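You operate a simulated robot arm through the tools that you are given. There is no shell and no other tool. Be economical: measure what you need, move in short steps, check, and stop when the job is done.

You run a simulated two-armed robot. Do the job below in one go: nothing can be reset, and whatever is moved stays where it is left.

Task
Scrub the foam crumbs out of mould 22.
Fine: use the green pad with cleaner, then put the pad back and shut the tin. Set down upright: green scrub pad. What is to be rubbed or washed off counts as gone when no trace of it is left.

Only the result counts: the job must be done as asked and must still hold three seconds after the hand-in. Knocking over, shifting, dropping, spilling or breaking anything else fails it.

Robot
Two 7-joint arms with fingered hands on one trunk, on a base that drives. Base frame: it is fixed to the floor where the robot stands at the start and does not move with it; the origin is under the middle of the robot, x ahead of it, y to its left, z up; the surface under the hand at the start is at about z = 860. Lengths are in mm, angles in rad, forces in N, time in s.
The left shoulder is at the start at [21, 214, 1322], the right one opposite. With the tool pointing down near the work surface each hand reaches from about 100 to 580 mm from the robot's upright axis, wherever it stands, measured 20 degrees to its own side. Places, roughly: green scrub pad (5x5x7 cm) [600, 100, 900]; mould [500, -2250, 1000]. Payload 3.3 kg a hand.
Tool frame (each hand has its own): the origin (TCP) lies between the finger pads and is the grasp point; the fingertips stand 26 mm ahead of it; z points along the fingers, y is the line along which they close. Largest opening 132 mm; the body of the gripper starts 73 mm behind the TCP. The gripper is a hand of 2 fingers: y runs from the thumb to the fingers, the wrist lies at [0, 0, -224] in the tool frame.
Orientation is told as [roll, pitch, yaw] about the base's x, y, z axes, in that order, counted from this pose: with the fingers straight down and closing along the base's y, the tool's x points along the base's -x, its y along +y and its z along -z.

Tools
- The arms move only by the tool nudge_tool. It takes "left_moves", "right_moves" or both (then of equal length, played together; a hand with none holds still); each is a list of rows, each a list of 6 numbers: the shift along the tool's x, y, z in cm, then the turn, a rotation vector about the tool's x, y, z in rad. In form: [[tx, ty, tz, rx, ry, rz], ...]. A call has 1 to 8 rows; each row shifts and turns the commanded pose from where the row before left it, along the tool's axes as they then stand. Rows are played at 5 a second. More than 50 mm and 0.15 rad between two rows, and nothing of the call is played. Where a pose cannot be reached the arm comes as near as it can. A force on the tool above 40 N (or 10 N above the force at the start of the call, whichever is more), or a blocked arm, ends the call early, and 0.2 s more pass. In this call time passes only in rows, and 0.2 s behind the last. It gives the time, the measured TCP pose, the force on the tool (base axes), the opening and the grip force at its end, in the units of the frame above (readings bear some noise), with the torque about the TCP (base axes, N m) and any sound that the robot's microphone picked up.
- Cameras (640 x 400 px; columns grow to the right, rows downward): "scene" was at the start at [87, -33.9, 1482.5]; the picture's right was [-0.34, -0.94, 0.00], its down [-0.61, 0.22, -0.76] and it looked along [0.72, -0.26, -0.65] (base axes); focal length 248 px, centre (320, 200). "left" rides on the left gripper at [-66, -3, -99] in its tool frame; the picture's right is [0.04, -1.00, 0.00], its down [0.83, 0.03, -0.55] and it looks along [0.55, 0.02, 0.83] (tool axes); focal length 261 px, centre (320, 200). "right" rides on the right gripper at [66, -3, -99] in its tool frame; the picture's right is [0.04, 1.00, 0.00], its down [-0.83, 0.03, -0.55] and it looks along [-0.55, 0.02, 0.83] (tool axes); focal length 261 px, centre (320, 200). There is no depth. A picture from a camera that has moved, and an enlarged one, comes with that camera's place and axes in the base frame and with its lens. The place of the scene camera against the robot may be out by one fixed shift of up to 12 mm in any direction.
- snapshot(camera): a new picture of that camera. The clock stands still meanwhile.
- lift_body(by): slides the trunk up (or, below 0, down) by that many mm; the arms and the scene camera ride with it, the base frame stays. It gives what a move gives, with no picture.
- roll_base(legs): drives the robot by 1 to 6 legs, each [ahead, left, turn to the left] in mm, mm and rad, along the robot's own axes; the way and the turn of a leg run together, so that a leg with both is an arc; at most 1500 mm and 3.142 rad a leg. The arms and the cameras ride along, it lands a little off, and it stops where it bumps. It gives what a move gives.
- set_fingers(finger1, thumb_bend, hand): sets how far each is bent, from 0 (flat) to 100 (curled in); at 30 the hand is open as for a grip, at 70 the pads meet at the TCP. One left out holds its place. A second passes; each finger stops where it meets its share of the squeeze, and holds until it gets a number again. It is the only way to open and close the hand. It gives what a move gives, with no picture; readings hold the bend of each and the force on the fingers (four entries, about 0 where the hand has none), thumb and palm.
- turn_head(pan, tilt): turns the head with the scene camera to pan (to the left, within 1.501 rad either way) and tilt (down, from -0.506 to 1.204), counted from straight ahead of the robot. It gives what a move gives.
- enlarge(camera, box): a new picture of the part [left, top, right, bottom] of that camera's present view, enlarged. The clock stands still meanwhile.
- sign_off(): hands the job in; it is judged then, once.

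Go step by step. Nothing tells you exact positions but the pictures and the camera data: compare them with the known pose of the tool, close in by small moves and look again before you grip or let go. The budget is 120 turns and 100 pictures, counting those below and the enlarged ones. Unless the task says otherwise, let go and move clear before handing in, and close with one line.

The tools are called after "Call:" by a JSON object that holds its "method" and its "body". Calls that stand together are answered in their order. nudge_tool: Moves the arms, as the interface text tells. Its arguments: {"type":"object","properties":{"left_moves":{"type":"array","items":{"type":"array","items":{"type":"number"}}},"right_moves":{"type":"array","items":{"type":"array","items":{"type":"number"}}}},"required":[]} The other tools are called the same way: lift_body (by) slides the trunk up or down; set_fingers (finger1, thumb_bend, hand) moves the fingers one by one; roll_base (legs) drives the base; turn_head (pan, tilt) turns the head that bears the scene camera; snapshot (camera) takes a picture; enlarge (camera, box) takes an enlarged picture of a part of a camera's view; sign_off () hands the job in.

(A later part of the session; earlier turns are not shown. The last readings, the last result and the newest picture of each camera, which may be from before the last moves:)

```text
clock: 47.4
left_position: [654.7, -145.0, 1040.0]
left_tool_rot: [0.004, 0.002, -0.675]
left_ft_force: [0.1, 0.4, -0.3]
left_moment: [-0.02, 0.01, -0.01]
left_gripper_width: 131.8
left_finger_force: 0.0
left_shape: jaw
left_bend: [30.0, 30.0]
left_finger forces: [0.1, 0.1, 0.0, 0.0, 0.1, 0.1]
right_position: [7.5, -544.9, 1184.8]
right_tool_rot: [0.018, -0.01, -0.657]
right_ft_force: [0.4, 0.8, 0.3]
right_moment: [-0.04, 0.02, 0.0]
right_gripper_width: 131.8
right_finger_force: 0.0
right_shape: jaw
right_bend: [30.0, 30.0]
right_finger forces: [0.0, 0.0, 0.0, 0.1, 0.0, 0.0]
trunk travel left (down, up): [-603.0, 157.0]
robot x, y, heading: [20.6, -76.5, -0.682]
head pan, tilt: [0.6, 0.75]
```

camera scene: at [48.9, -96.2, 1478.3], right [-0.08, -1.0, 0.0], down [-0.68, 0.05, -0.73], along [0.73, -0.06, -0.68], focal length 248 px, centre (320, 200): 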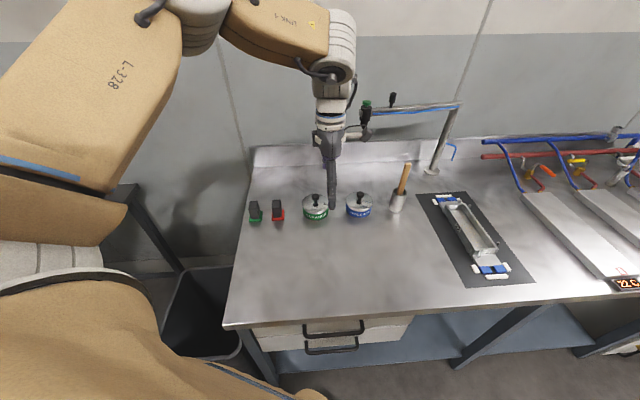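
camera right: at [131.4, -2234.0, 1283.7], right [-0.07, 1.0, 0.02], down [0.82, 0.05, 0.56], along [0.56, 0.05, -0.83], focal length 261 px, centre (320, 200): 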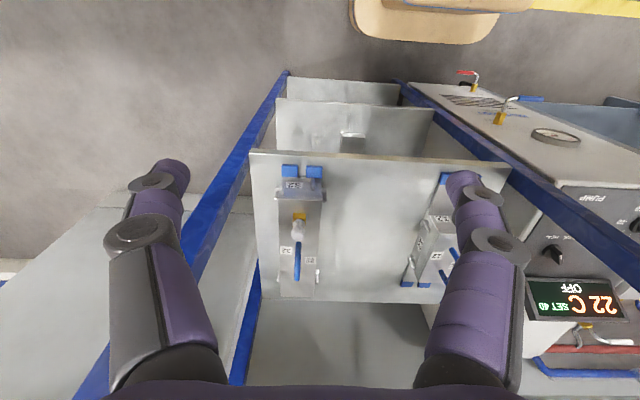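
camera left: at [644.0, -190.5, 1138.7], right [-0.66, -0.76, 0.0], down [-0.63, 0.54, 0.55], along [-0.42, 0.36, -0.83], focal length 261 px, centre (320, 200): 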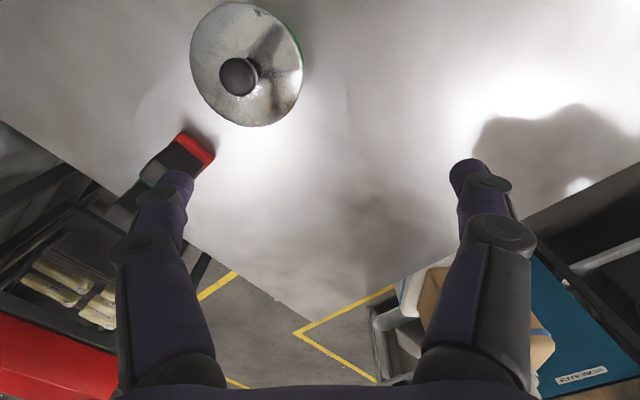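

No bump. I gain another 35 mm for margin.

Call:
{"method": "roll_base", "body": {"legs": [[27, 22, 0]]}}

Call:
{"method": "snapshot", "body": {"camera": "left"}}

Call:
{"method": "snapshot", "body": {"camera": "scene"}}

```text
clock: 48.2
left_position: [689.2, -145.2, 1039.6]
left_tool_rot: [0.003, 0.001, -0.673]
left_ft_force: [0.5, -0.1, -0.5]
left_moment: [0.03, 0.02, -0.02]
left_gripper_width: 131.8
left_finger_force: 0.1
left_shape: jaw
left_bend: [30.0, 30.0]
left_finger forces: [0.0, 0.0, 0.0, 0.1, 0.0, 0.0]
right_position: [42.1, -546.3, 1186.0]
right_tool_rot: [0.017, -0.011, -0.657]
right_ft_force: [0.3, 0.5, 0.5]
right_moment: [0.0, 0.04, 0.02]
right_gripper_width: 132.0
right_finger_force: 0.0
right_shape: jaw
right_bend: [30.0, 30.0]
right_finger forces: [0.1, 0.1, 0.1, 0.0, 0.0, 0.1]
trunk travel left (down, up): [-603.0, 157.0]
robot x, y, heading: [57.0, -75.7, -0.681]
head pan, tilt: [0.6, 0.75]
```

```text
68 pictures are left
camera left: at [739.2, -190.5, 1138.1], right [-0.66, -0.75, 0.0], down [-0.63, 0.54, 0.55], along [-0.42, 0.37, -0.83], focal length 261 px, centre (320, 200)
```

left: 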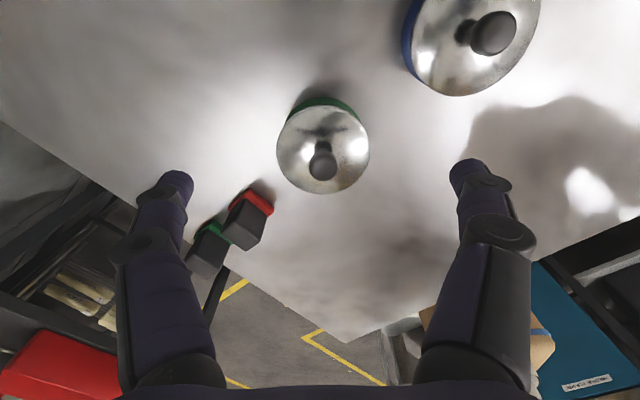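

```text
67 pictures are left
camera scene: at [144.2, -95.4, 1478.3], right [-0.08, -1.0, 0.0], down [-0.68, 0.05, -0.73], along [0.73, -0.06, -0.68], focal length 248 px, centre (320, 200)
```

scene: 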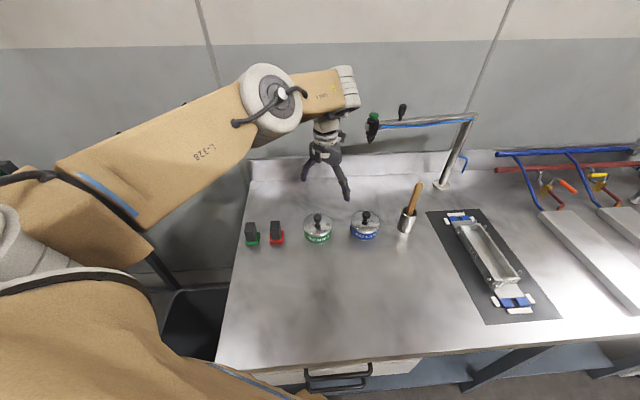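

Knob top refined to ≈(660,−124,930). I centre the hand over it and go down part-way, then look.

Call:
{"method": "nudge_tool", "body": {"left_moves": [[1.8, -0.1, 0, 0, 0, 0], [1.75, 0, 0, 0, 0, 0], [0, 0, 3.5, 0, 0, 0], [0, 0, 3.5, 0, 0, 0]]}}

Call:
{"method": "snapshot", "body": {"camera": "left"}}

Call:
{"method": "enlarge", "body": {"camera": "scene", "box": [220, 130, 420, 255]}}

```text
clock: 49.2
left_position: [659.8, -123.6, 971.8]
left_tool_rot: [0.004, -0.001, -0.676]
left_ft_force: [0.1, -0.5, 0.3]
left_moment: [-0.02, 0.03, 0.0]
left_gripper_width: 131.8
left_finger_force: 0.0
left_shape: jaw
left_bend: [30.0, 30.0]
left_finger forces: [0.1, 0.1, 0.0, 0.0, 0.0, 0.1]
right_position: [41.0, -545.6, 1185.3]
right_tool_rot: [0.018, -0.015, -0.657]
right_ft_force: [0.2, -0.4, 0.5]
right_moment: [0.0, 0.0, 0.01]
right_gripper_width: 131.7
right_finger_force: 0.1
right_shape: jaw
right_bend: [30.0, 30.0]
right_finger forces: [0.0, 0.0, 0.0, 0.1, 0.0, 0.0]
trunk travel left (down, up): [-603.0, 157.0]
robot x, y, heading: [57.6, -78.6, -0.679]
head pan, tilt: [0.6, 0.75]
```

```text
66 pictures are left
camera left: at [710.7, -167.5, 1069.0], right [-0.66, -0.75, 0.0], down [-0.63, 0.55, 0.55], along [-0.42, 0.36, -0.83], focal length 261 px, centre (320, 200)
```

left: 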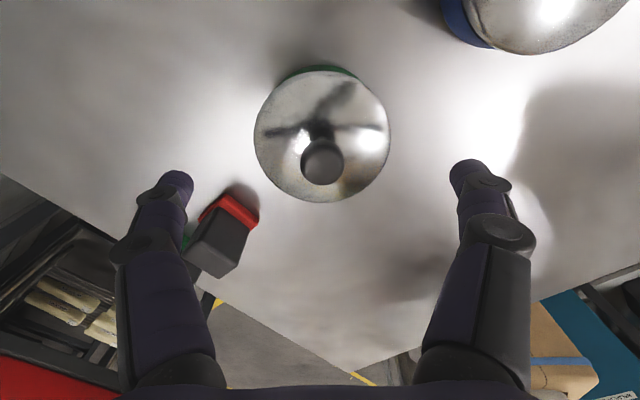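

```text
3.20 times, centred on (320, 192) of scene
camera zoom: at [143.3, -94.8, 1478.3], right [-0.08, -1.0, 0.0], down [-0.68, 0.05, -0.73], along [0.73, -0.06, -0.68], focal length 794 px, centre (320, 224)
```

zoom: 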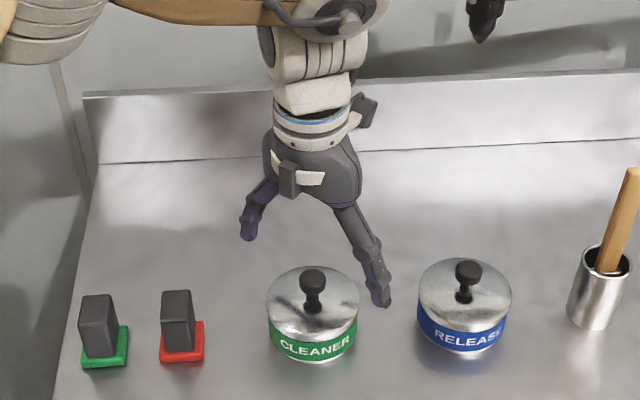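

Well centred. I lower to TCP z≈927 and close on the knob.

Call:
{"method": "nudge_tool", "body": {"left_moves": [[0, 0, 2.5, 0, 0, 0], [0, 0, 2.0, 0, 0, 0]]}}

Call:
{"method": "set_fingers", "body": {"hand": "left", "finger1": 70, "thumb_bend": 70}}

Call:
{"method": "snapshot", "body": {"camera": "left"}}

```text
clock: 49.8
left_position: [660.0, -124.0, 927.1]
left_tool_rot: [0.003, -0.001, -0.672]
left_ft_force: [0.9, 0.9, 0.3]
left_moment: [-0.02, 0.02, 0.01]
left_gripper_width: 131.6
left_finger_force: 0.1
left_shape: jaw
left_bend: [30.0, 30.0]
left_finger forces: [0.0, 0.0, 0.1, 0.1, 0.1, 0.0]
right_position: [41.5, -545.3, 1186.1]
right_tool_rot: [0.018, -0.015, -0.656]
right_ft_force: [-0.4, 1.0, 0.7]
right_moment: [0.02, 0.04, -0.01]
right_gripper_width: 131.8
right_finger_force: 0.0
right_shape: jaw
right_bend: [30.0, 30.0]
right_finger forces: [0.0, 0.0, 0.0, 0.0, 0.0, 0.0]
trunk travel left (down, up): [-603.0, 157.0]
robot x, y, heading: [59.4, -76.5, -0.677]
head pan, tilt: [0.6, 0.75]
```

```text
clock: 50.8
left_position: [659.9, -123.5, 927.8]
left_tool_rot: [0.005, 0.0, -0.674]
left_ft_force: [-0.8, -1.3, -0.4]
left_moment: [-0.06, 0.05, -0.04]
left_gripper_width: 85.9
left_finger_force: 16.4
left_shape: fingers
left_bend: [42.0, 54.0]
left_finger forces: [15.9, 0.0, 0.0, 0.0, 17.1, 0.0]
right_position: [40.1, -545.4, 1185.3]
right_tool_rot: [0.016, -0.013, -0.657]
right_ft_force: [-0.1, 1.1, -0.3]
right_moment: [-0.01, 0.0, 0.04]
right_gripper_width: 131.8
right_finger_force: 0.1
right_shape: jaw
right_bend: [30.0, 30.0]
right_finger forces: [0.0, 0.0, 0.0, 0.1, 0.0, 0.0]
trunk travel left (down, up): [-603.0, 157.0]
robot x, y, heading: [56.4, -75.8, -0.678]
head pan, tilt: [0.6, 0.75]
heard: snap
```

```text
64 pictures are left
camera left: at [710.4, -168.1, 1025.2], right [-0.66, -0.75, 0.0], down [-0.63, 0.54, 0.55], along [-0.42, 0.37, -0.83], focal length 261 px, centre (320, 200)
```

left: 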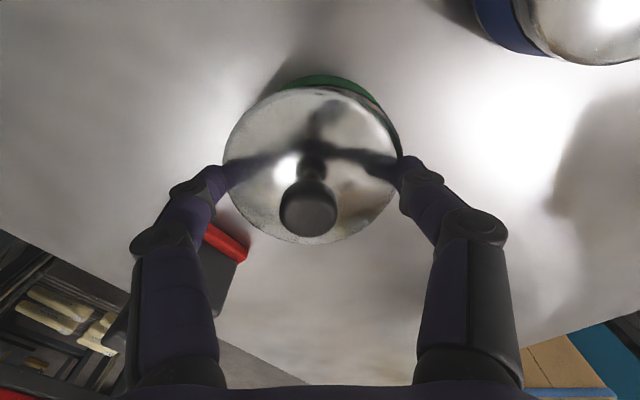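

The fingertips caught the lid's rim rather than the knob (a snap was heard). I open, rise a little and look.

Call:
{"method": "set_fingers", "body": {"hand": "left", "finger1": 30, "thumb_bend": 30}}

Call:
{"method": "nudge_tool", "body": {"left_moves": [[0, 0, -2, 0, 0, 0]]}}

Call:
{"method": "enlarge", "body": {"camera": "left", "box": [200, 40, 440, 240]}}

Call:
{"method": "enlarge", "body": {"camera": "scene", "box": [280, 180, 360, 250]}}

```text
clock: 51.8
left_position: [661.7, -123.3, 926.5]
left_tool_rot: [0.004, 0.0, -0.675]
left_ft_force: [-0.5, -0.2, -0.3]
left_moment: [-0.02, -0.01, 0.0]
left_gripper_width: 133.0
left_finger_force: 0.0
left_shape: fingers
left_bend: [30.0, 30.0]
left_finger forces: [0.0, 0.1, 0.0, 0.0, 0.0, 0.0]
right_position: [40.6, -546.2, 1186.1]
right_tool_rot: [0.018, -0.014, -0.658]
right_ft_force: [0.5, -1.0, -1.1]
right_moment: [-0.01, 0.0, 0.02]
right_gripper_width: 131.9
right_finger_force: 0.0
right_shape: jaw
right_bend: [30.0, 30.0]
right_finger forces: [0.0, 0.0, 0.1, 0.0, 0.1, 0.1]
trunk travel left (down, up): [-603.0, 157.0]
robot x, y, heading: [55.8, -76.9, -0.679]
head pan, tilt: [0.6, 0.75]
```

```text
clock: 52.2
left_position: [659.1, -123.7, 946.6]
left_tool_rot: [0.005, 0.0, -0.675]
left_ft_force: [-0.3, 0.1, 0.1]
left_moment: [0.0, -0.01, -0.01]
left_gripper_width: 133.1
left_finger_force: 0.0
left_shape: fingers
left_bend: [30.0, 30.0]
left_finger forces: [0.0, 0.0, 0.1, 0.0, 0.1, 0.0]
right_position: [39.6, -544.3, 1186.0]
right_tool_rot: [0.018, -0.015, -0.657]
right_ft_force: [0.4, 0.4, 0.2]
right_moment: [-0.04, -0.02, 0.0]
right_gripper_width: 131.9
right_finger_force: 0.1
right_shape: jaw
right_bend: [30.0, 30.0]
right_finger forces: [0.0, 0.0, 0.0, 0.0, 0.0, 0.0]
trunk travel left (down, up): [-603.0, 157.0]
robot x, y, heading: [56.9, -77.8, -0.679]
head pan, tilt: [0.6, 0.75]
```

```text
2.00 times, centred on (320, 140) of left
camera zoom: at [709.0, -167.7, 1044.5], right [-0.66, -0.75, 0.0], down [-0.63, 0.55, 0.55], along [-0.42, 0.37, -0.83], focal length 521 px, centre (320, 320)
```

zoom: 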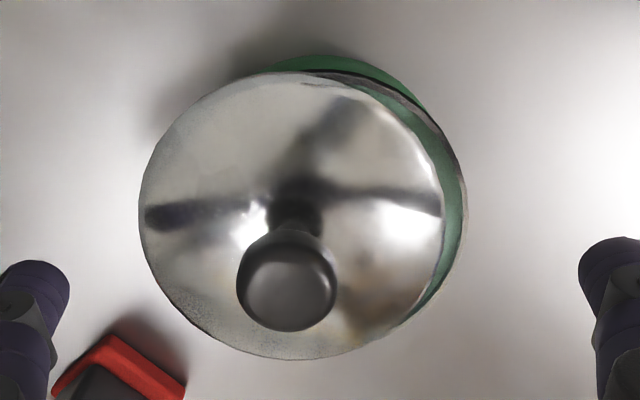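

```text
5.71 times, centred on (320, 215) of scene
camera zoom: at [142.2, -94.8, 1478.4], right [-0.08, -1.0, 0.0], down [-0.68, 0.05, -0.73], along [0.73, -0.06, -0.68], focal length 1417 px, centre (320, 114)
```

zoom: 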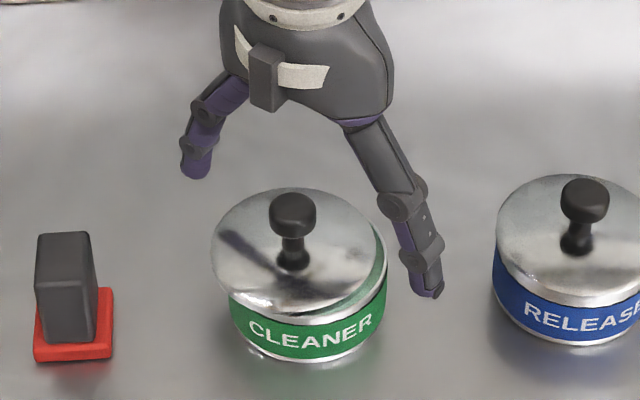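

The squeeze popped the snap lid loose; it now sits askew by ~9 mm. I re-centre on the knob (≈665,−117) and grip it higher.

Call:
{"method": "nudge_tool", "body": {"left_moves": [[0.05, 0.86, 0.8, 0, 0, 0]]}}

Call:
{"method": "set_fingers", "body": {"hand": "left", "finger1": 70, "thumb_bend": 70}}

Call:
{"method": "snapshot", "body": {"camera": "left"}}

```text
clock: 52.6
left_position: [664.6, -116.2, 937.9]
left_tool_rot: [0.0, -0.001, -0.674]
left_ft_force: [0.5, 0.6, -0.1]
left_moment: [0.01, 0.01, 0.02]
left_gripper_width: 133.0
left_finger_force: 0.1
left_shape: fingers
left_bend: [30.0, 30.0]
left_finger forces: [0.0, 0.0, 0.0, 0.1, 0.0, 0.1]
right_position: [40.8, -544.4, 1185.9]
right_tool_rot: [0.019, -0.013, -0.656]
right_ft_force: [-0.8, -0.5, -0.4]
right_moment: [0.0, 0.0, 0.01]
right_gripper_width: 132.2
right_finger_force: 0.1
right_shape: jaw
right_bend: [30.0, 30.0]
right_finger forces: [0.0, 0.0, 0.0, 0.0, 0.1, 0.1]
trunk travel left (down, up): [-603.0, 157.0]
robot x, y, heading: [53.5, -76.1, -0.682]
head pan, tilt: [0.6, 0.75]
```

```text
clock: 53.6
left_position: [664.5, -117.2, 937.9]
left_tool_rot: [0.003, -0.001, -0.675]
left_ft_force: [0.5, 0.4, -0.7]
left_moment: [-0.03, -0.03, -0.02]
left_gripper_width: 14.4
left_finger_force: 3.5
left_shape: fingers
left_bend: [65.0, 68.0]
left_finger forces: [3.8, 0.1, 0.0, 0.0, 3.9, 0.0]
right_position: [40.7, -545.8, 1186.0]
right_tool_rot: [0.018, -0.014, -0.656]
right_ft_force: [-0.5, -0.6, 0.9]
right_moment: [0.02, -0.01, -0.03]
right_gripper_width: 131.7
right_finger_force: 0.1
right_shape: jaw
right_bend: [30.0, 30.0]
right_finger forces: [0.0, 0.0, 0.0, 0.0, 0.1, 0.0]
trunk travel left (down, up): [-603.0, 157.0]
robot x, y, heading: [58.0, -75.5, -0.678]
head pan, tilt: [0.6, 0.75]
```

```text
61 pictures are left
camera left: at [714.2, -160.7, 1036.6], right [-0.66, -0.75, 0.0], down [-0.63, 0.54, 0.55], along [-0.42, 0.37, -0.83], focal length 261 px, centre (320, 200)
```

left: 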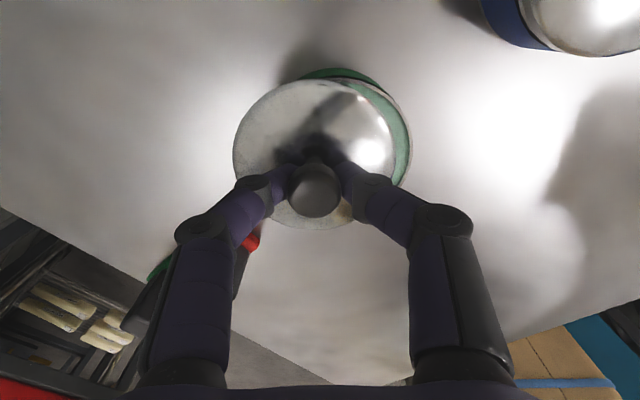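

The fingers hold the knob's neck under the ball. I squeeze slightly more, lift, and carry the lid 140 mm toward the front edge.

Call:
{"method": "set_fingers", "body": {"hand": "left", "finger1": 76, "thumb_bend": 76}}

Call:
{"method": "nudge_tool", "body": {"left_moves": [[0, 0, -1.5, 0, 0, 0], [0, 0, -2, 0, 0, 0], [0, 0, -2, 0, 0, 0]]}}

Call:
{"method": "snapshot", "body": {"camera": "left"}}

Call:
{"method": "enlarge", "body": {"camera": "scene", "box": [220, 130, 420, 255]}}

```text
clock: 54.6
left_position: [665.0, -116.1, 938.4]
left_tool_rot: [0.002, 0.0, -0.675]
left_ft_force: [0.3, 0.6, 0.2]
left_moment: [0.0, -0.04, -0.04]
left_gripper_width: 8.8
left_finger_force: 11.4
left_shape: fingers
left_bend: [71.0, 72.0]
left_finger forces: [10.9, 0.0, 0.0, 0.0, 12.5, 0.1]
right_position: [41.0, -545.3, 1186.4]
right_tool_rot: [0.017, -0.013, -0.657]
right_ft_force: [-0.7, 0.2, 0.2]
right_moment: [-0.04, -0.04, 0.0]
right_gripper_width: 131.7
right_finger_force: 0.2
right_shape: jaw
right_bend: [30.0, 30.0]
right_finger forces: [0.1, 0.1, 0.0, 0.0, 0.0, 0.0]
trunk travel left (down, up): [-603.0, 157.0]
robot x, y, heading: [54.7, -78.0, -0.675]
head pan, tilt: [0.6, 0.75]
```

```text
clock: 55.4
left_position: [663.3, -116.4, 993.4]
left_tool_rot: [0.004, -0.001, -0.674]
left_ft_force: [-0.6, 0.5, 0.2]
left_moment: [-0.03, -0.01, -0.01]
left_gripper_width: 8.7
left_finger_force: 11.6
left_shape: fingers
left_bend: [71.0, 72.0]
left_finger forces: [10.7, 0.0, 0.0, 0.0, 12.4, 0.0]
right_position: [40.0, -546.0, 1185.5]
right_tool_rot: [0.018, -0.014, -0.657]
right_ft_force: [0.0, -0.1, -0.2]
right_moment: [-0.02, -0.01, -0.01]
right_gripper_width: 132.0
right_finger_force: 0.0
right_shape: jaw
right_bend: [30.0, 30.0]
right_finger forces: [0.1, 0.0, 0.0, 0.0, 0.1, 0.0]
trunk travel left (down, up): [-603.0, 157.0]
robot x, y, heading: [54.3, -77.6, -0.681]
head pan, tilt: [0.6, 0.75]
```

```text
60 pictures are left
camera left: at [713.5, -160.3, 1091.7], right [-0.66, -0.75, 0.0], down [-0.63, 0.54, 0.55], along [-0.42, 0.37, -0.83], focal length 261 px, centre (320, 200)
```

left: 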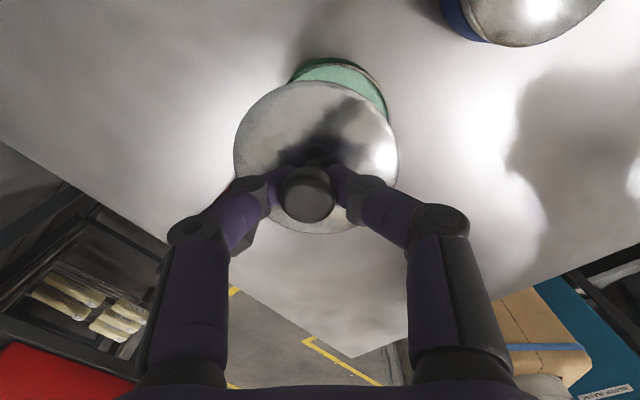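

```text
3.20 times, centred on (320, 192) of scene
camera zoom: at [142.3, -94.9, 1478.4], right [-0.08, -1.0, 0.0], down [-0.68, 0.05, -0.73], along [0.73, -0.06, -0.68], focal length 794 px, centre (320, 224)
```

zoom: 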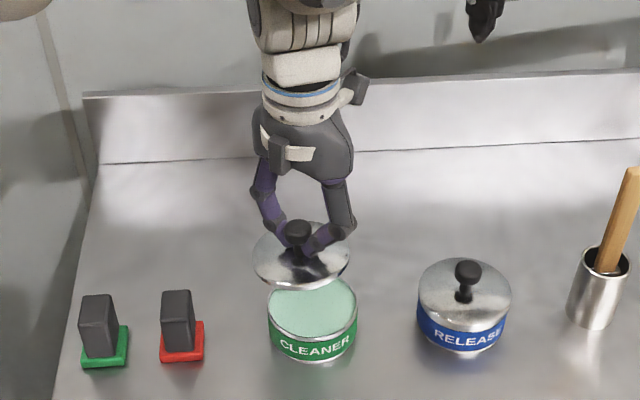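

The lid is lifted and the cleaner is open. I carry it toward the robot and lower it to the bench until it touches.

Call:
{"method": "nudge_tool", "body": {"left_moves": [[2.73, -2.18, 0, 0, 0, 0], [2.73, -2.18, 0, 0, 0, 0], [2.73, -2.18, 0, 0, 0, 0], [2.73, -2.18, 0, 0, 0, 0], [0, 0, 3, 0, 0, 0], [0, 0, 3, 0, 0, 0], [0, 0, 1.5, 0, 0, 0]]}}

Call:
{"method": "enlarge", "body": {"camera": "scene", "box": [220, 150, 420, 275]}}

```text
clock: 57.0
left_position: [525.2, -116.0, 916.1]
left_tool_rot: [0.004, -0.001, -0.677]
left_ft_force: [0.0, -0.6, 0.0]
left_moment: [-0.01, 0.02, 0.01]
left_gripper_width: 8.7
left_finger_force: 12.0
left_shape: fingers
left_bend: [72.0, 72.0]
left_finger forces: [10.8, 0.1, 0.1, 0.1, 12.8, 0.0]
right_position: [41.0, -546.4, 1185.7]
right_tool_rot: [0.018, -0.014, -0.655]
right_ft_force: [0.4, -0.3, 0.1]
right_moment: [0.02, 0.04, 0.02]
right_gripper_width: 132.2
right_finger_force: 0.1
right_shape: jaw
right_bend: [30.0, 30.0]
right_finger forces: [0.0, 0.0, 0.1, 0.0, 0.0, 0.0]
trunk travel left (down, up): [-603.0, 157.0]
robot x, y, heading: [52.1, -78.5, -0.682]
head pan, tilt: [0.6, 0.75]
```

```text
3.20 times, centred on (320, 212) of scene
camera zoom: at [142.9, -95.0, 1478.4], right [-0.08, -1.0, 0.0], down [-0.68, 0.05, -0.73], along [0.73, -0.06, -0.68], focal length 794 px, centre (320, 160)
```

zoom: 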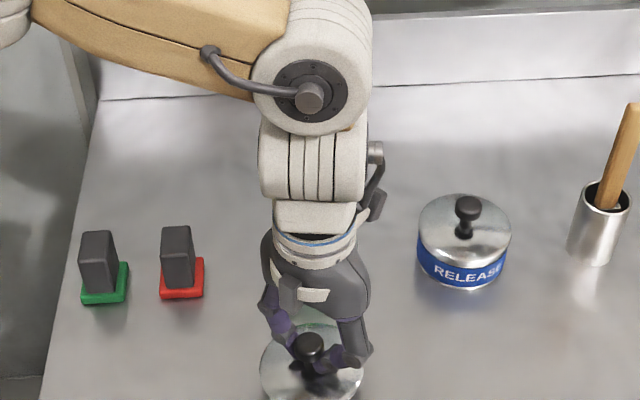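

Call:
{"method": "nudge_tool", "body": {"left_moves": [[0, 0, 0.5, 0, 0, 0], [0, 0, 0.5, 0, 0, 0]]}}

Call:
{"method": "nudge_tool", "body": {"left_moves": [[0, 0, 0.4, 0, 0, 0]]}}

Call:
{"method": "nudge_tool", "body": {"left_moves": [[0, 0, 0.3, 0, 0, 0]]}}

```text
clock: 57.6
left_position: [524.2, -116.3, 907.4]
left_tool_rot: [0.004, 0.0, -0.674]
left_ft_force: [-0.1, -0.3, -0.4]
left_moment: [0.0, -0.02, -0.01]
left_gripper_width: 8.5
left_finger_force: 12.0
left_shape: fingers
left_bend: [72.0, 72.0]
left_finger forces: [10.8, 0.0, 0.0, 0.0, 12.8, 0.0]
right_position: [40.4, -546.6, 1185.4]
right_tool_rot: [0.017, -0.013, -0.657]
right_ft_force: [-0.8, -0.4, 0.6]
right_moment: [0.02, -0.01, 0.03]
right_gripper_width: 131.7
right_finger_force: 0.1
right_shape: jaw
right_bend: [30.0, 30.0]
right_finger forces: [0.1, 0.0, 0.0, 0.1, 0.0, 0.0]
trunk travel left (down, up): [-603.0, 157.0]
robot x, y, heading: [54.4, -72.8, -0.681]
head pan, tilt: [0.6, 0.75]
```

```text
clock: 58.0
left_position: [525.5, -117.1, 902.7]
left_tool_rot: [0.002, 0.0, -0.676]
left_ft_force: [0.1, 0.3, -0.2]
left_moment: [0.0, 0.0, 0.0]
left_gripper_width: 8.8
left_finger_force: 12.0
left_shape: fingers
left_bend: [72.0, 72.0]
left_finger forces: [10.7, 0.0, 0.0, 0.1, 13.0, 0.0]
right_position: [40.4, -545.8, 1185.6]
right_tool_rot: [0.019, -0.013, -0.657]
right_ft_force: [0.4, 0.2, 0.9]
right_moment: [0.0, -0.02, 0.03]
right_gripper_width: 131.7
right_finger_force: 0.1
right_shape: jaw
right_bend: [30.0, 30.0]
right_finger forces: [0.0, 0.1, 0.1, 0.0, 0.1, 0.0]
trunk travel left (down, up): [-603.0, 157.0]
robot x, y, heading: [53.7, -76.8, -0.676]
head pan, tilt: [0.6, 0.75]
```

```text
clock: 58.4
left_position: [524.3, -117.6, 900.7]
left_tool_rot: [0.005, 0.002, -0.676]
left_ft_force: [-0.4, -0.6, -0.3]
left_moment: [0.0, -0.01, 0.02]
left_gripper_width: 8.6
left_finger_force: 11.3
left_shape: fingers
left_bend: [72.0, 72.0]
left_finger forces: [10.8, 0.0, 0.0, 0.0, 12.9, 0.1]
right_position: [41.1, -546.2, 1184.9]
right_tool_rot: [0.017, -0.014, -0.656]
right_ft_force: [0.2, 0.3, -1.1]
right_moment: [0.0, 0.02, -0.02]
right_gripper_width: 132.0
right_finger_force: 0.0
right_shape: jaw
right_bend: [30.0, 30.0]
right_finger forces: [0.1, 0.0, 0.1, 0.0, 0.0, 0.1]
trunk travel left (down, up): [-603.0, 157.0]
robot x, y, heading: [56.6, -77.4, -0.679]
head pan, tilt: [0.6, 0.75]
```

Call:
{"method": "nudge_tool", "body": {"left_moves": [[0, 0, 0.3, 0, 0, 0], [0, 0, 0.3, 0, 0, 0]]}}

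Call:
{"method": "snapshot", "body": {"camera": "left"}}

```text
clock: 59.0
left_position: [524.4, -116.4, 894.9]
left_tool_rot: [0.004, 0.0, -0.672]
left_ft_force: [-0.4, 0.3, 3.2]
left_moment: [0.1, -0.09, 0.0]
left_gripper_width: 8.2
left_finger_force: 13.4
left_shape: fingers
left_bend: [72.0, 72.0]
left_finger forces: [12.4, 0.1, 0.0, 0.1, 14.7, 0.0]
right_position: [40.6, -546.6, 1185.0]
right_tool_rot: [0.018, -0.014, -0.654]
right_ft_force: [-0.1, 0.2, 0.2]
right_moment: [-0.02, 0.02, 0.03]
right_gripper_width: 132.1
right_finger_force: 0.1
right_shape: jaw
right_bend: [30.0, 30.0]
right_finger forces: [0.0, 0.0, 0.0, 0.0, 0.0, 0.0]
trunk travel left (down, up): [-603.0, 157.0]
robot x, y, heading: [54.0, -71.9, -0.675]
head pan, tilt: [0.6, 0.75]
```

```text
57 pictures are left
camera left: at [574.9, -161.4, 993.1], right [-0.66, -0.76, 0.0], down [-0.63, 0.55, 0.55], along [-0.42, 0.36, -0.83], focal length 261 px, centre (320, 200)
```

left: 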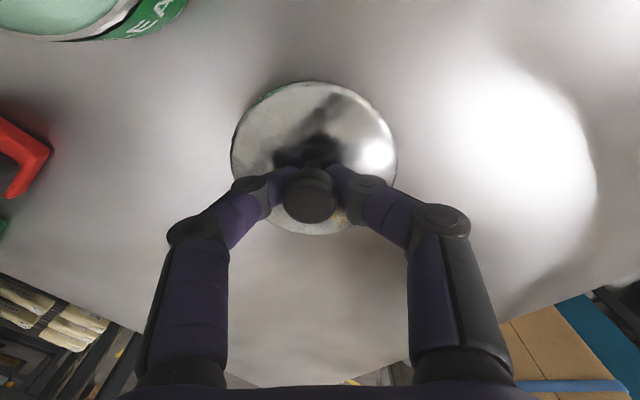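

The lid rests on the bench. I open just enough to clear the ball, rise, and look.

Call:
{"method": "set_fingers", "body": {"hand": "left", "finger1": 56, "thumb_bend": 56}}

Call:
{"method": "nudge_tool", "body": {"left_moves": [[0, 0, -2, 0, 0, 0], [0, 0, -3, 0, 0, 0], [0, 0, -4, 0, 0, 0]]}}

Call:
{"method": "snapshot", "body": {"camera": "left"}}

```text
clock: 60.0
left_position: [524.3, -118.2, 895.4]
left_tool_rot: [0.005, -0.005, -0.674]
left_ft_force: [2.8, -0.4, 39.8]
left_moment: [-0.09, -0.02, 0.06]
left_gripper_width: 20.3
left_finger_force: 19.0
left_shape: fingers
left_bend: [66.0, 63.0]
left_finger forces: [16.0, 0.1, 0.0, 0.0, 23.4, 0.1]
right_position: [38.8, -545.7, 1185.8]
right_tool_rot: [0.017, -0.017, -0.657]
right_ft_force: [0.2, -0.2, 0.3]
right_moment: [0.0, -0.02, 0.04]
right_gripper_width: 131.7
right_finger_force: 0.2
right_shape: jaw
right_bend: [30.0, 30.0]
right_finger forces: [0.1, 0.0, 0.1, 0.0, 0.0, 0.0]
trunk travel left (down, up): [-603.0, 157.0]
robot x, y, heading: [54.7, -73.0, -0.679]
head pan, tilt: [0.6, 0.75]
```

```text
clock: 60.8
left_position: [523.2, -116.3, 984.1]
left_tool_rot: [0.002, 0.0, -0.676]
left_ft_force: [-0.5, -0.5, 0.2]
left_moment: [-0.02, 0.01, 0.01]
left_gripper_width: 45.7
left_finger_force: 0.0
left_shape: fingers
left_bend: [56.0, 56.0]
left_finger forces: [0.1, 0.1, 0.0, 0.1, 0.1, 0.0]
right_position: [40.4, -546.2, 1186.6]
right_tool_rot: [0.018, -0.013, -0.657]
right_ft_force: [-0.9, -1.0, 0.4]
right_moment: [0.04, -0.01, 0.0]
right_gripper_width: 131.9
right_finger_force: 0.0
right_shape: jaw
right_bend: [30.0, 30.0]
right_finger forces: [0.0, 0.0, 0.1, 0.1, 0.1, 0.1]
trunk travel left (down, up): [-603.0, 157.0]
robot x, y, heading: [54.4, -78.5, -0.673]
head pan, tilt: [0.6, 0.75]
```

```text
56 pictures are left
camera left: at [573.4, -160.6, 1083.7], right [-0.66, -0.75, 0.0], down [-0.63, 0.54, 0.55], along [-0.42, 0.37, -0.83], focal length 261 px, centre (320, 200)
```

left: 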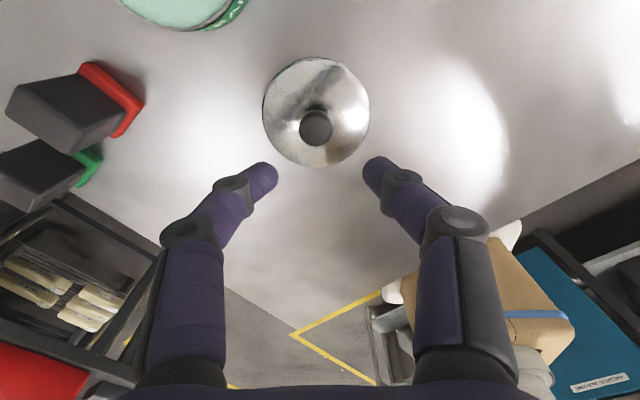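

Lid is safely parked at ≈(526,−116). For gripping the pad along base x (needed for the narrow mould), I back off a bit and turn the robot further right so the wrist yaw suits.

Call:
{"method": "roll_base", "body": {"legs": [[-44, -36, 0], [0, 0, -0.57]]}}

Call:
{"method": "turn_head", "body": {"pan": 1.2, "tilt": 0.75}}

Call:
{"method": "snapshot", "body": {"camera": "scene"}}

```text
clock: 63.4
left_position: [369.7, -366.7, 985.4]
left_tool_rot: [0.004, 0.001, -1.25]
left_ft_force: [0.5, -0.1, -0.6]
left_moment: [0.0, -0.03, 0.01]
left_gripper_width: 45.9
left_finger_force: 0.1
left_shape: fingers
left_bend: [56.0, 56.0]
left_finger forces: [0.0, 0.0, 0.0, 0.0, 0.0, 0.0]
right_position: [-268.8, -464.5, 1186.1]
right_tool_rot: [0.018, -0.014, -1.231]
right_ft_force: [-0.8, 0.6, 0.4]
right_moment: [-0.04, 0.0, 0.02]
right_gripper_width: 132.1
right_finger_force: 0.1
right_shape: jaw
right_bend: [30.0, 30.0]
right_finger forces: [0.0, 0.0, 0.0, 0.0, 0.1, 0.1]
trunk travel left (down, up): [-603.0, 157.0]
robot x, y, heading: [0.9, -76.9, -1.248]
head pan, tilt: [0.6, 0.75]
```

```text
clock: 64.4
left_position: [370.0, -367.5, 984.6]
left_tool_rot: [0.004, 0.0, -1.249]
left_ft_force: [-0.5, -0.1, 0.4]
left_moment: [0.0, -0.05, 0.01]
left_gripper_width: 45.7
left_finger_force: 0.0
left_shape: fingers
left_bend: [56.0, 56.0]
left_finger forces: [0.0, 0.0, 0.0, 0.0, 0.0, 0.0]
right_position: [-268.9, -463.6, 1185.4]
right_tool_rot: [0.018, -0.014, -1.229]
right_ft_force: [0.1, 0.3, -0.2]
right_moment: [-0.03, 0.01, -0.02]
right_gripper_width: 131.9
right_finger_force: 0.1
right_shape: jaw
right_bend: [30.0, 30.0]
right_finger forces: [0.0, 0.1, 0.0, 0.0, 0.0, 0.0]
trunk travel left (down, up): [-603.0, 157.0]
robot x, y, heading: [-0.9, -78.7, -1.252]
head pan, tilt: [1.201, 0.75]
```

```text
55 pictures are left
camera scene: at [80.5, -98.0, 1478.4], right [-0.05, -1.0, 0.0], down [-0.68, 0.04, -0.73], along [0.73, -0.04, -0.68], focal length 248 px, centre (320, 200)
```

scene: 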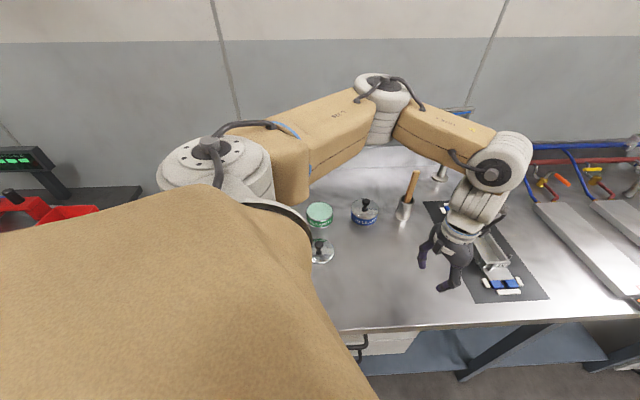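

The wrist camera will guide me to the pad. I raise the hand, turn it to yaw −π/2 and head for a point above the pad.

Call:
{"method": "nudge_tool", "body": {"left_moves": [[0, 0, -1.5, 0, 0, 0.11], [0, 0, -1.5, 0, 0, 0.11], [0, 0, -1.5, 0, 0, 0.1], [4, 2, 0, 0, 0, 0], [4, 2, 0, 0, 0, 0], [4, 2, 0, 0, 0, 0], [4, 2, 0, 0, 0, 0], [4, 2, 0, 0, 0, 0]]}}

Call:
{"method": "nudge_tool", "body": {"left_moves": [[4, 2, 0, 0, 0, 0], [4, 2, 0, 0, 0, 0], [4, 2, 0, 0, 0, 0], [4, 3, 0, 0, 0, 0], [3, 3, 0, 0, 0, 0], [2, 3, 0, 0, 0, 0]]}}

Call:
{"method": "snapshot", "body": {"camera": "left"}}

```text
clock: 66.2
left_position: [468.4, -165.4, 1028.6]
left_tool_rot: [0.002, -0.001, -1.57]
left_ft_force: [1.4, 0.2, 0.5]
left_moment: [-0.04, 0.01, -0.01]
left_gripper_width: 45.8
left_finger_force: 0.1
left_shape: fingers
left_bend: [56.0, 56.0]
left_finger forces: [0.1, 0.1, 0.0, 0.0, 0.0, 0.1]
right_position: [-268.2, -463.0, 1186.5]
right_tool_rot: [0.017, -0.014, -1.231]
right_ft_force: [0.0, -0.9, -0.5]
right_moment: [-0.02, 0.0, 0.02]
right_gripper_width: 132.0
right_finger_force: 0.1
right_shape: jaw
right_bend: [30.0, 30.0]
right_finger forces: [0.0, 0.0, 0.0, 0.1, 0.1, 0.1]
trunk travel left (down, up): [-603.0, 157.0]
robot x, y, heading: [-0.8, -78.0, -1.252]
head pan, tilt: [1.201, 0.75]
```

```text
clock: 67.6
left_position: [528.6, -58.4, 1023.7]
left_tool_rot: [0.005, 0.0, -1.569]
left_ft_force: [0.5, 1.1, 0.9]
left_moment: [-0.05, -0.03, -0.01]
left_gripper_width: 45.9
left_finger_force: 0.0
left_shape: fingers
left_bend: [56.0, 56.0]
left_finger forces: [0.1, 0.0, 0.1, 0.0, 0.0, 0.1]
left hand out of reach, approached as far as the arm can: row 1, 2, 3, 5, 6
right_position: [-268.3, -462.8, 1186.7]
right_tool_rot: [0.015, -0.015, -1.23]
right_ft_force: [0.1, 0.5, 0.3]
right_moment: [0.01, 0.0, 0.01]
right_gripper_width: 132.0
right_finger_force: 0.0
right_shape: jaw
right_bend: [30.0, 30.0]
right_finger forces: [0.1, 0.1, 0.1, 0.0, 0.1, 0.0]
trunk travel left (down, up): [-603.0, 157.0]
robot x, y, heading: [0.1, -75.2, -1.256]
head pan, tilt: [1.201, 0.75]
```

```text
54 pictures are left
camera left: at [526.2, -124.5, 1121.7], right [-1.0, 0.04, 0.0], down [0.03, 0.83, 0.55], along [0.03, 0.55, -0.83], focal length 261 px, centre (320, 200)
```

left: 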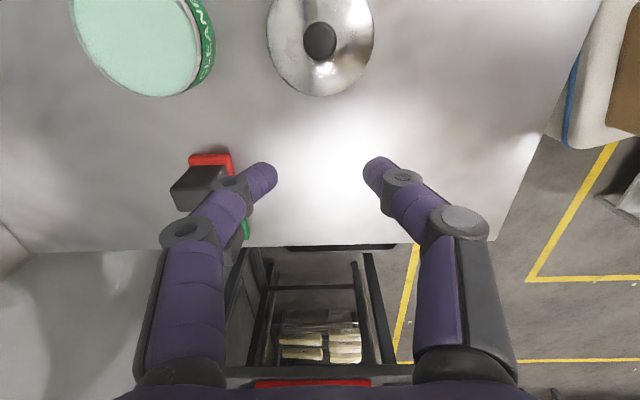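

Reaching with yaw −π/2 is limited by the wrist; the mould walls are low enough to grip the pad handle high, closing along y instead (yaw 0). I pull back to the right and turn the base back to heading −0.68.

Call:
{"method": "nudge_tool", "body": {"left_moves": [[-4, 0, -0.5, 0, 0, -0.14], [-4, 0, -0.5, 0, 0, -0.14], [-4, 0, -0.5, 0, 0, -0.14], [-4, 0, -0.5, 0, 0, -0.14]]}}

Call:
{"method": "roll_base", "body": {"legs": [[0, 0, 0.57], [44, 36, 0]]}}

Call:
{"method": "turn_head", "body": {"pan": 0.7, "tilt": 0.75}}

Call:
{"method": "snapshot", "body": {"camera": "scene"}}

```text
clock: 68.6
left_position: [561.0, -218.1, 1044.5]
left_tool_rot: [0.003, -0.001, -1.007]
left_ft_force: [-0.2, 0.4, 0.1]
left_moment: [0.02, 0.01, 0.01]
left_gripper_width: 46.2
left_finger_force: 0.0
left_shape: fingers
left_bend: [56.0, 56.0]
left_finger forces: [0.0, 0.0, 0.0, 0.1, 0.0, 0.0]
right_position: [-265.2, -465.4, 1185.9]
right_tool_rot: [0.015, -0.012, -1.23]
right_ft_force: [0.3, 0.4, 0.2]
right_moment: [0.0, -0.01, 0.01]
right_gripper_width: 132.0
right_finger_force: 0.1
right_shape: jaw
right_bend: [30.0, 30.0]
right_finger forces: [0.0, 0.0, 0.0, 0.1, 0.1, 0.1]
trunk travel left (down, up): [-603.0, 157.0]
robot x, y, heading: [-4.5, -76.8, -1.248]
head pan, tilt: [1.201, 0.75]
```

```text
clock: 71.1
left_position: [602.9, 116.7, 1043.6]
left_tool_rot: [0.003, 0.001, -0.426]
left_ft_force: [0.4, -0.3, -0.6]
left_moment: [-0.01, 0.02, 0.0]
left_gripper_width: 46.0
left_finger_force: 0.0
left_shape: fingers
left_bend: [56.0, 56.0]
left_finger forces: [0.1, 0.1, 0.0, 0.0, 0.1, 0.0]
right_position: [47.0, -545.8, 1185.6]
right_tool_rot: [0.016, -0.013, -0.651]
right_ft_force: [0.0, 0.6, 0.1]
right_moment: [-0.02, -0.01, 0.01]
right_gripper_width: 131.8
right_finger_force: 0.0
right_shape: jaw
right_bend: [30.0, 30.0]
right_finger forces: [0.0, 0.1, 0.0, 0.0, 0.0, 0.1]
trunk travel left (down, up): [-603.0, 157.0]
robot x, y, heading: [58.3, -76.8, -0.675]
head pan, tilt: [1.201, 0.75]
```

```text
clock: 72.1
left_position: [600.4, 116.0, 1043.7]
left_tool_rot: [0.004, 0.0, -0.427]
left_ft_force: [-0.2, 0.2, -0.2]
left_moment: [0.0, 0.0, 0.01]
left_gripper_width: 46.2
left_finger_force: 0.0
left_shape: fingers
left_bend: [56.0, 56.0]
left_finger forces: [0.0, 0.1, 0.0, 0.1, 0.1, 0.0]
right_position: [46.0, -546.0, 1184.8]
right_tool_rot: [0.019, -0.014, -0.649]
right_ft_force: [0.0, 0.7, -0.6]
right_moment: [-0.02, 0.03, 0.0]
right_gripper_width: 131.8
right_finger_force: 0.1
right_shape: jaw
right_bend: [30.0, 30.0]
right_finger forces: [0.1, 0.1, 0.0, 0.0, 0.0, 0.0]
trunk travel left (down, up): [-603.0, 157.0]
robot x, y, heading: [53.5, -72.1, -0.674]
head pan, tilt: [0.7, 0.75]
```

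```text
53 pictures are left
camera scene: at [144.5, -86.7, 1478.3], right [0.03, -1.0, 0.0], down [-0.68, -0.02, -0.73], along [0.73, 0.02, -0.68], focal length 248 px, centre (320, 200)
```

scene: 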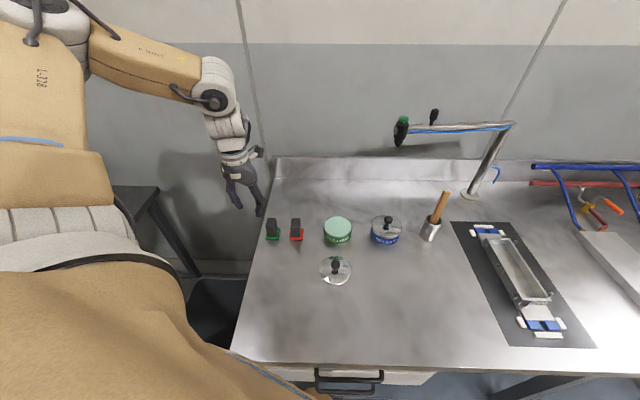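

Good view again. I turn the hand to yaw 0 and centre it over the green pad.

Call:
{"method": "nudge_tool", "body": {"left_moves": [[0, 0, 0, 0, 0, -0.142], [0, 0, 0, 0, 0, -0.142], [0, 0, 0, 0, 0, -0.142], [-2, -2.3, 0, 0, 0, 0], [-2, -2.3, 0, 0, 0, 0]]}}

Call:
{"method": "snapshot", "body": {"camera": "left"}}

Call:
{"method": "enlarge", "body": {"camera": "scene", "box": [220, 150, 420, 275]}}

```text
clock: 73.3
left_position: [641.8, 68.9, 1044.2]
left_tool_rot: [0.004, -0.002, -0.001]
left_ft_force: [0.4, 0.6, -0.3]
left_moment: [0.0, -0.01, 0.03]
left_gripper_width: 46.1
left_finger_force: 0.1
left_shape: fingers
left_bend: [56.0, 56.0]
left_finger forces: [0.0, 0.0, 0.0, 0.1, 0.0, 0.0]
right_position: [45.5, -546.4, 1185.3]
right_tool_rot: [0.018, -0.013, -0.649]
right_ft_force: [-0.3, -0.1, 0.6]
right_moment: [0.02, -0.01, 0.01]
right_gripper_width: 131.9
right_finger_force: 0.0
right_shape: jaw
right_bend: [30.0, 30.0]
right_finger forces: [0.0, 0.0, 0.0, 0.0, 0.0, 0.1]
trunk travel left (down, up): [-603.0, 157.0]
robot x, y, heading: [53.4, -74.0, -0.67]
head pan, tilt: [0.7, 0.75]
```

```text
52 pictures are left
camera left: at [707.8, 65.2, 1143.0], right [-0.04, -1.0, 0.0], down [-0.83, 0.03, 0.55], along [-0.55, 0.03, -0.83], focal length 261 px, centre (320, 200)
```

left: 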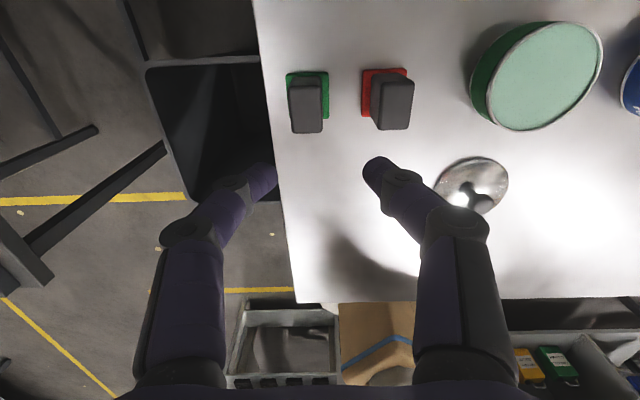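

```text
3.20 times, centred on (320, 212) of scene
camera zoom: at [144.2, -87.3, 1478.4], right [0.03, -1.0, 0.0], down [-0.68, -0.02, -0.73], along [0.73, 0.02, -0.68], focal length 794 px, centre (320, 160)
```

zoom: 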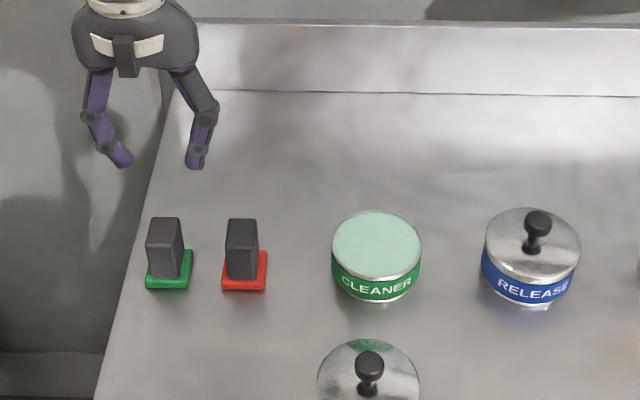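

Call:
{"method": "enlarge", "body": {"camera": "left", "box": [260, 50, 440, 160]}}

```text
3.56 times, centred on (350, 105) of left
camera zoom: at [707.8, 65.2, 1143.0], right [-0.04, -1.0, 0.0], down [-0.83, 0.03, 0.55], along [-0.55, 0.03, -0.83], focal length 927 px, centre (213, 538)
```

zoom: 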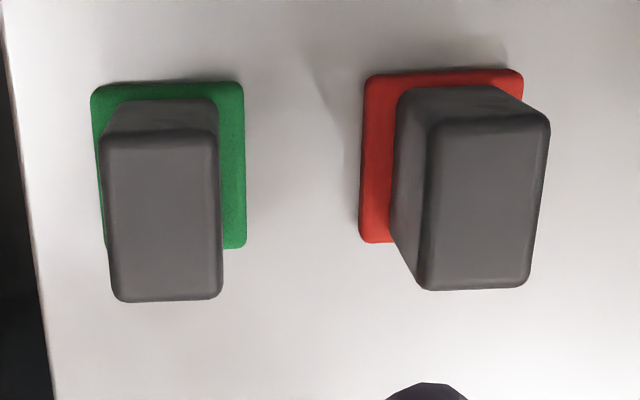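

Wrist view puts the pad at ≈(653,81), handle 27×37 mm, base ~45 mm square, clear of the red pad. I centre and lower part-way, then check.

Call:
{"method": "nudge_tool", "body": {"left_moves": [[-1.17, 1.2, 0, 0, 0, 0], [0, 0, 4, 0, 0, 0], [0, 0, 4, 0, 0, 0]]}}

Call:
{"method": "enlarge", "body": {"camera": "left", "box": [220, 70, 420, 230]}}

Call:
{"method": "enlarge", "body": {"camera": "scene", "box": [220, 150, 380, 260]}}

```text
clock: 74.1
left_position: [653.2, 82.4, 962.8]
left_tool_rot: [0.004, 0.0, -0.002]
left_ft_force: [-0.6, 0.0, 1.4]
left_moment: [-0.02, 0.0, 0.02]
left_gripper_width: 45.9
left_finger_force: 0.1
left_shape: fingers
left_bend: [56.0, 56.0]
left_finger forces: [0.0, 0.1, 0.0, 0.1, 0.0, 0.0]
right_position: [45.3, -546.6, 1185.5]
right_tool_rot: [0.016, -0.014, -0.648]
right_ft_force: [-0.1, 0.2, -0.1]
right_moment: [0.0, -0.02, -0.01]
right_gripper_width: 132.0
right_finger_force: 0.1
right_shape: jaw
right_bend: [30.0, 30.0]
right_finger forces: [0.0, 0.1, 0.0, 0.1, 0.0, 0.1]
trunk travel left (down, up): [-603.0, 157.0]
robot x, y, heading: [59.5, -77.3, -0.673]
head pan, tilt: [0.7, 0.75]
```

```text
2.50 times, centred on (320, 150) of left
camera zoom: at [720.2, 78.4, 1062.1], right [-0.04, -1.0, 0.0], down [-0.83, 0.03, 0.55], along [-0.55, 0.03, -0.83], focal length 652 px, centre (320, 325)
```

zoom: 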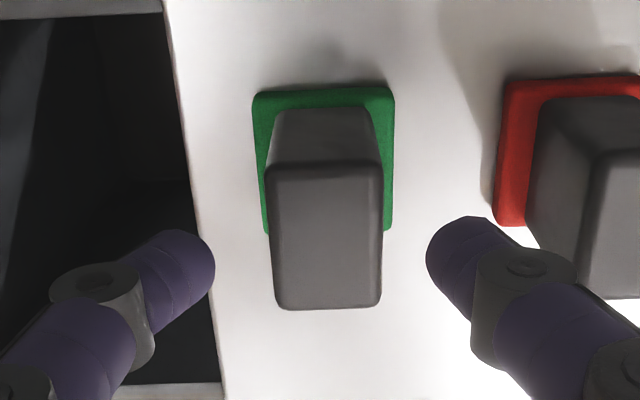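

```text
3.64 times, centred on (300, 205) of scene
camera zoom: at [144.7, -86.9, 1478.3], right [0.03, -1.0, 0.0], down [-0.68, -0.02, -0.73], along [0.73, 0.02, -0.68], focal length 902 px, centre (393, 182)
```

zoom: 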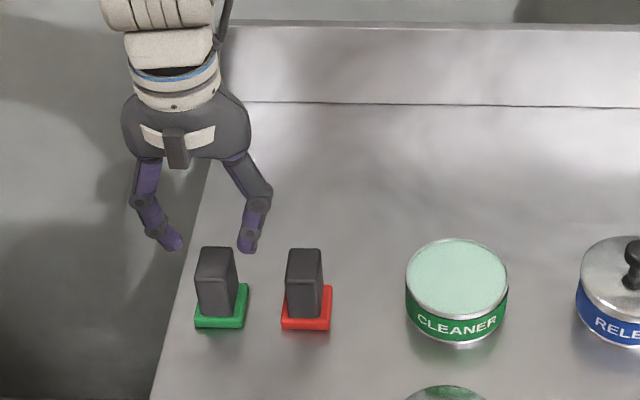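

Centred within 2 mm. I lower to z≈925 and grip the handle.

Call:
{"method": "nudge_tool", "body": {"left_moves": [[-0.2, -0.15, 1.9, 0, 0, 0], [0, 0, 1.9, 0, 0, 0]]}}

Call:
{"method": "set_fingers", "body": {"hand": "left", "finger1": 70, "thumb_bend": 70}}

Call:
{"method": "enlarge", "body": {"camera": "left", "box": [220, 70, 420, 230]}}

```text
clock: 74.7
left_position: [653.7, 80.5, 928.0]
left_tool_rot: [0.002, -0.001, -0.002]
left_ft_force: [-0.8, 0.0, -0.4]
left_moment: [0.01, 0.01, -0.01]
left_gripper_width: 46.0
left_finger_force: 0.0
left_shape: fingers
left_bend: [56.0, 56.0]
left_finger forces: [0.0, 0.0, 0.0, 0.0, 0.0, 0.0]
left hand out of reach, approached as far as the arm can: row 2
right_position: [45.7, -547.2, 1185.1]
right_tool_rot: [0.018, -0.013, -0.649]
right_ft_force: [-0.1, 0.1, -0.4]
right_moment: [0.0, 0.02, 0.0]
right_gripper_width: 132.1
right_finger_force: 0.0
right_shape: jaw
right_bend: [30.0, 30.0]
right_finger forces: [0.0, 0.1, 0.0, 0.1, 0.0, 0.1]
trunk travel left (down, up): [-603.0, 157.0]
robot x, y, heading: [56.8, -75.4, -0.674]
head pan, tilt: [0.7, 0.75]
```

```text
clock: 75.7
left_position: [654.5, 80.9, 928.7]
left_tool_rot: [0.002, -0.002, -0.001]
left_ft_force: [0.6, -0.5, 0.0]
left_moment: [-0.01, -0.02, 0.01]
left_gripper_width: 24.9
left_finger_force: 7.3
left_shape: fingers
left_bend: [62.0, 66.0]
left_finger forces: [7.5, 0.0, 0.0, 0.0, 7.4, 0.1]
right_position: [45.4, -547.6, 1186.9]
right_tool_rot: [0.017, -0.014, -0.65]
right_ft_force: [0.1, -0.9, -0.1]
right_moment: [-0.01, 0.0, -0.04]
right_gripper_width: 131.8
right_finger_force: 0.3
right_shape: jaw
right_bend: [30.0, 30.0]
right_finger forces: [0.1, 0.1, 0.1, 0.1, 0.1, 0.0]
trunk travel left (down, up): [-603.0, 157.0]
robot x, y, heading: [58.8, -76.9, -0.675]
head pan, tilt: [0.7, 0.75]
```

```text
2.50 times, centred on (320, 150) of left
camera zoom: at [719.7, 77.0, 1027.3], right [-0.04, -1.0, 0.0], down [-0.83, 0.03, 0.55], along [-0.55, 0.03, -0.83], focal length 652 px, centre (320, 325)
```

zoom: 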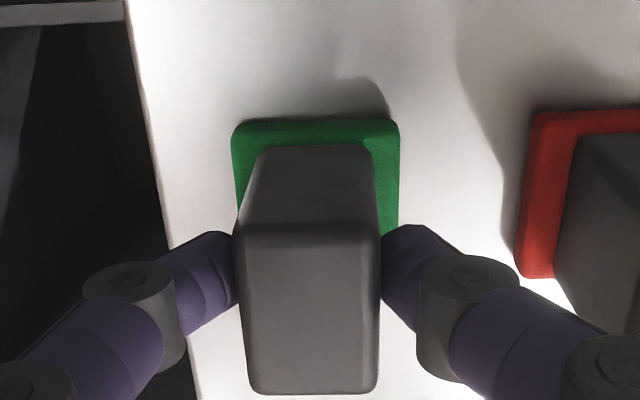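

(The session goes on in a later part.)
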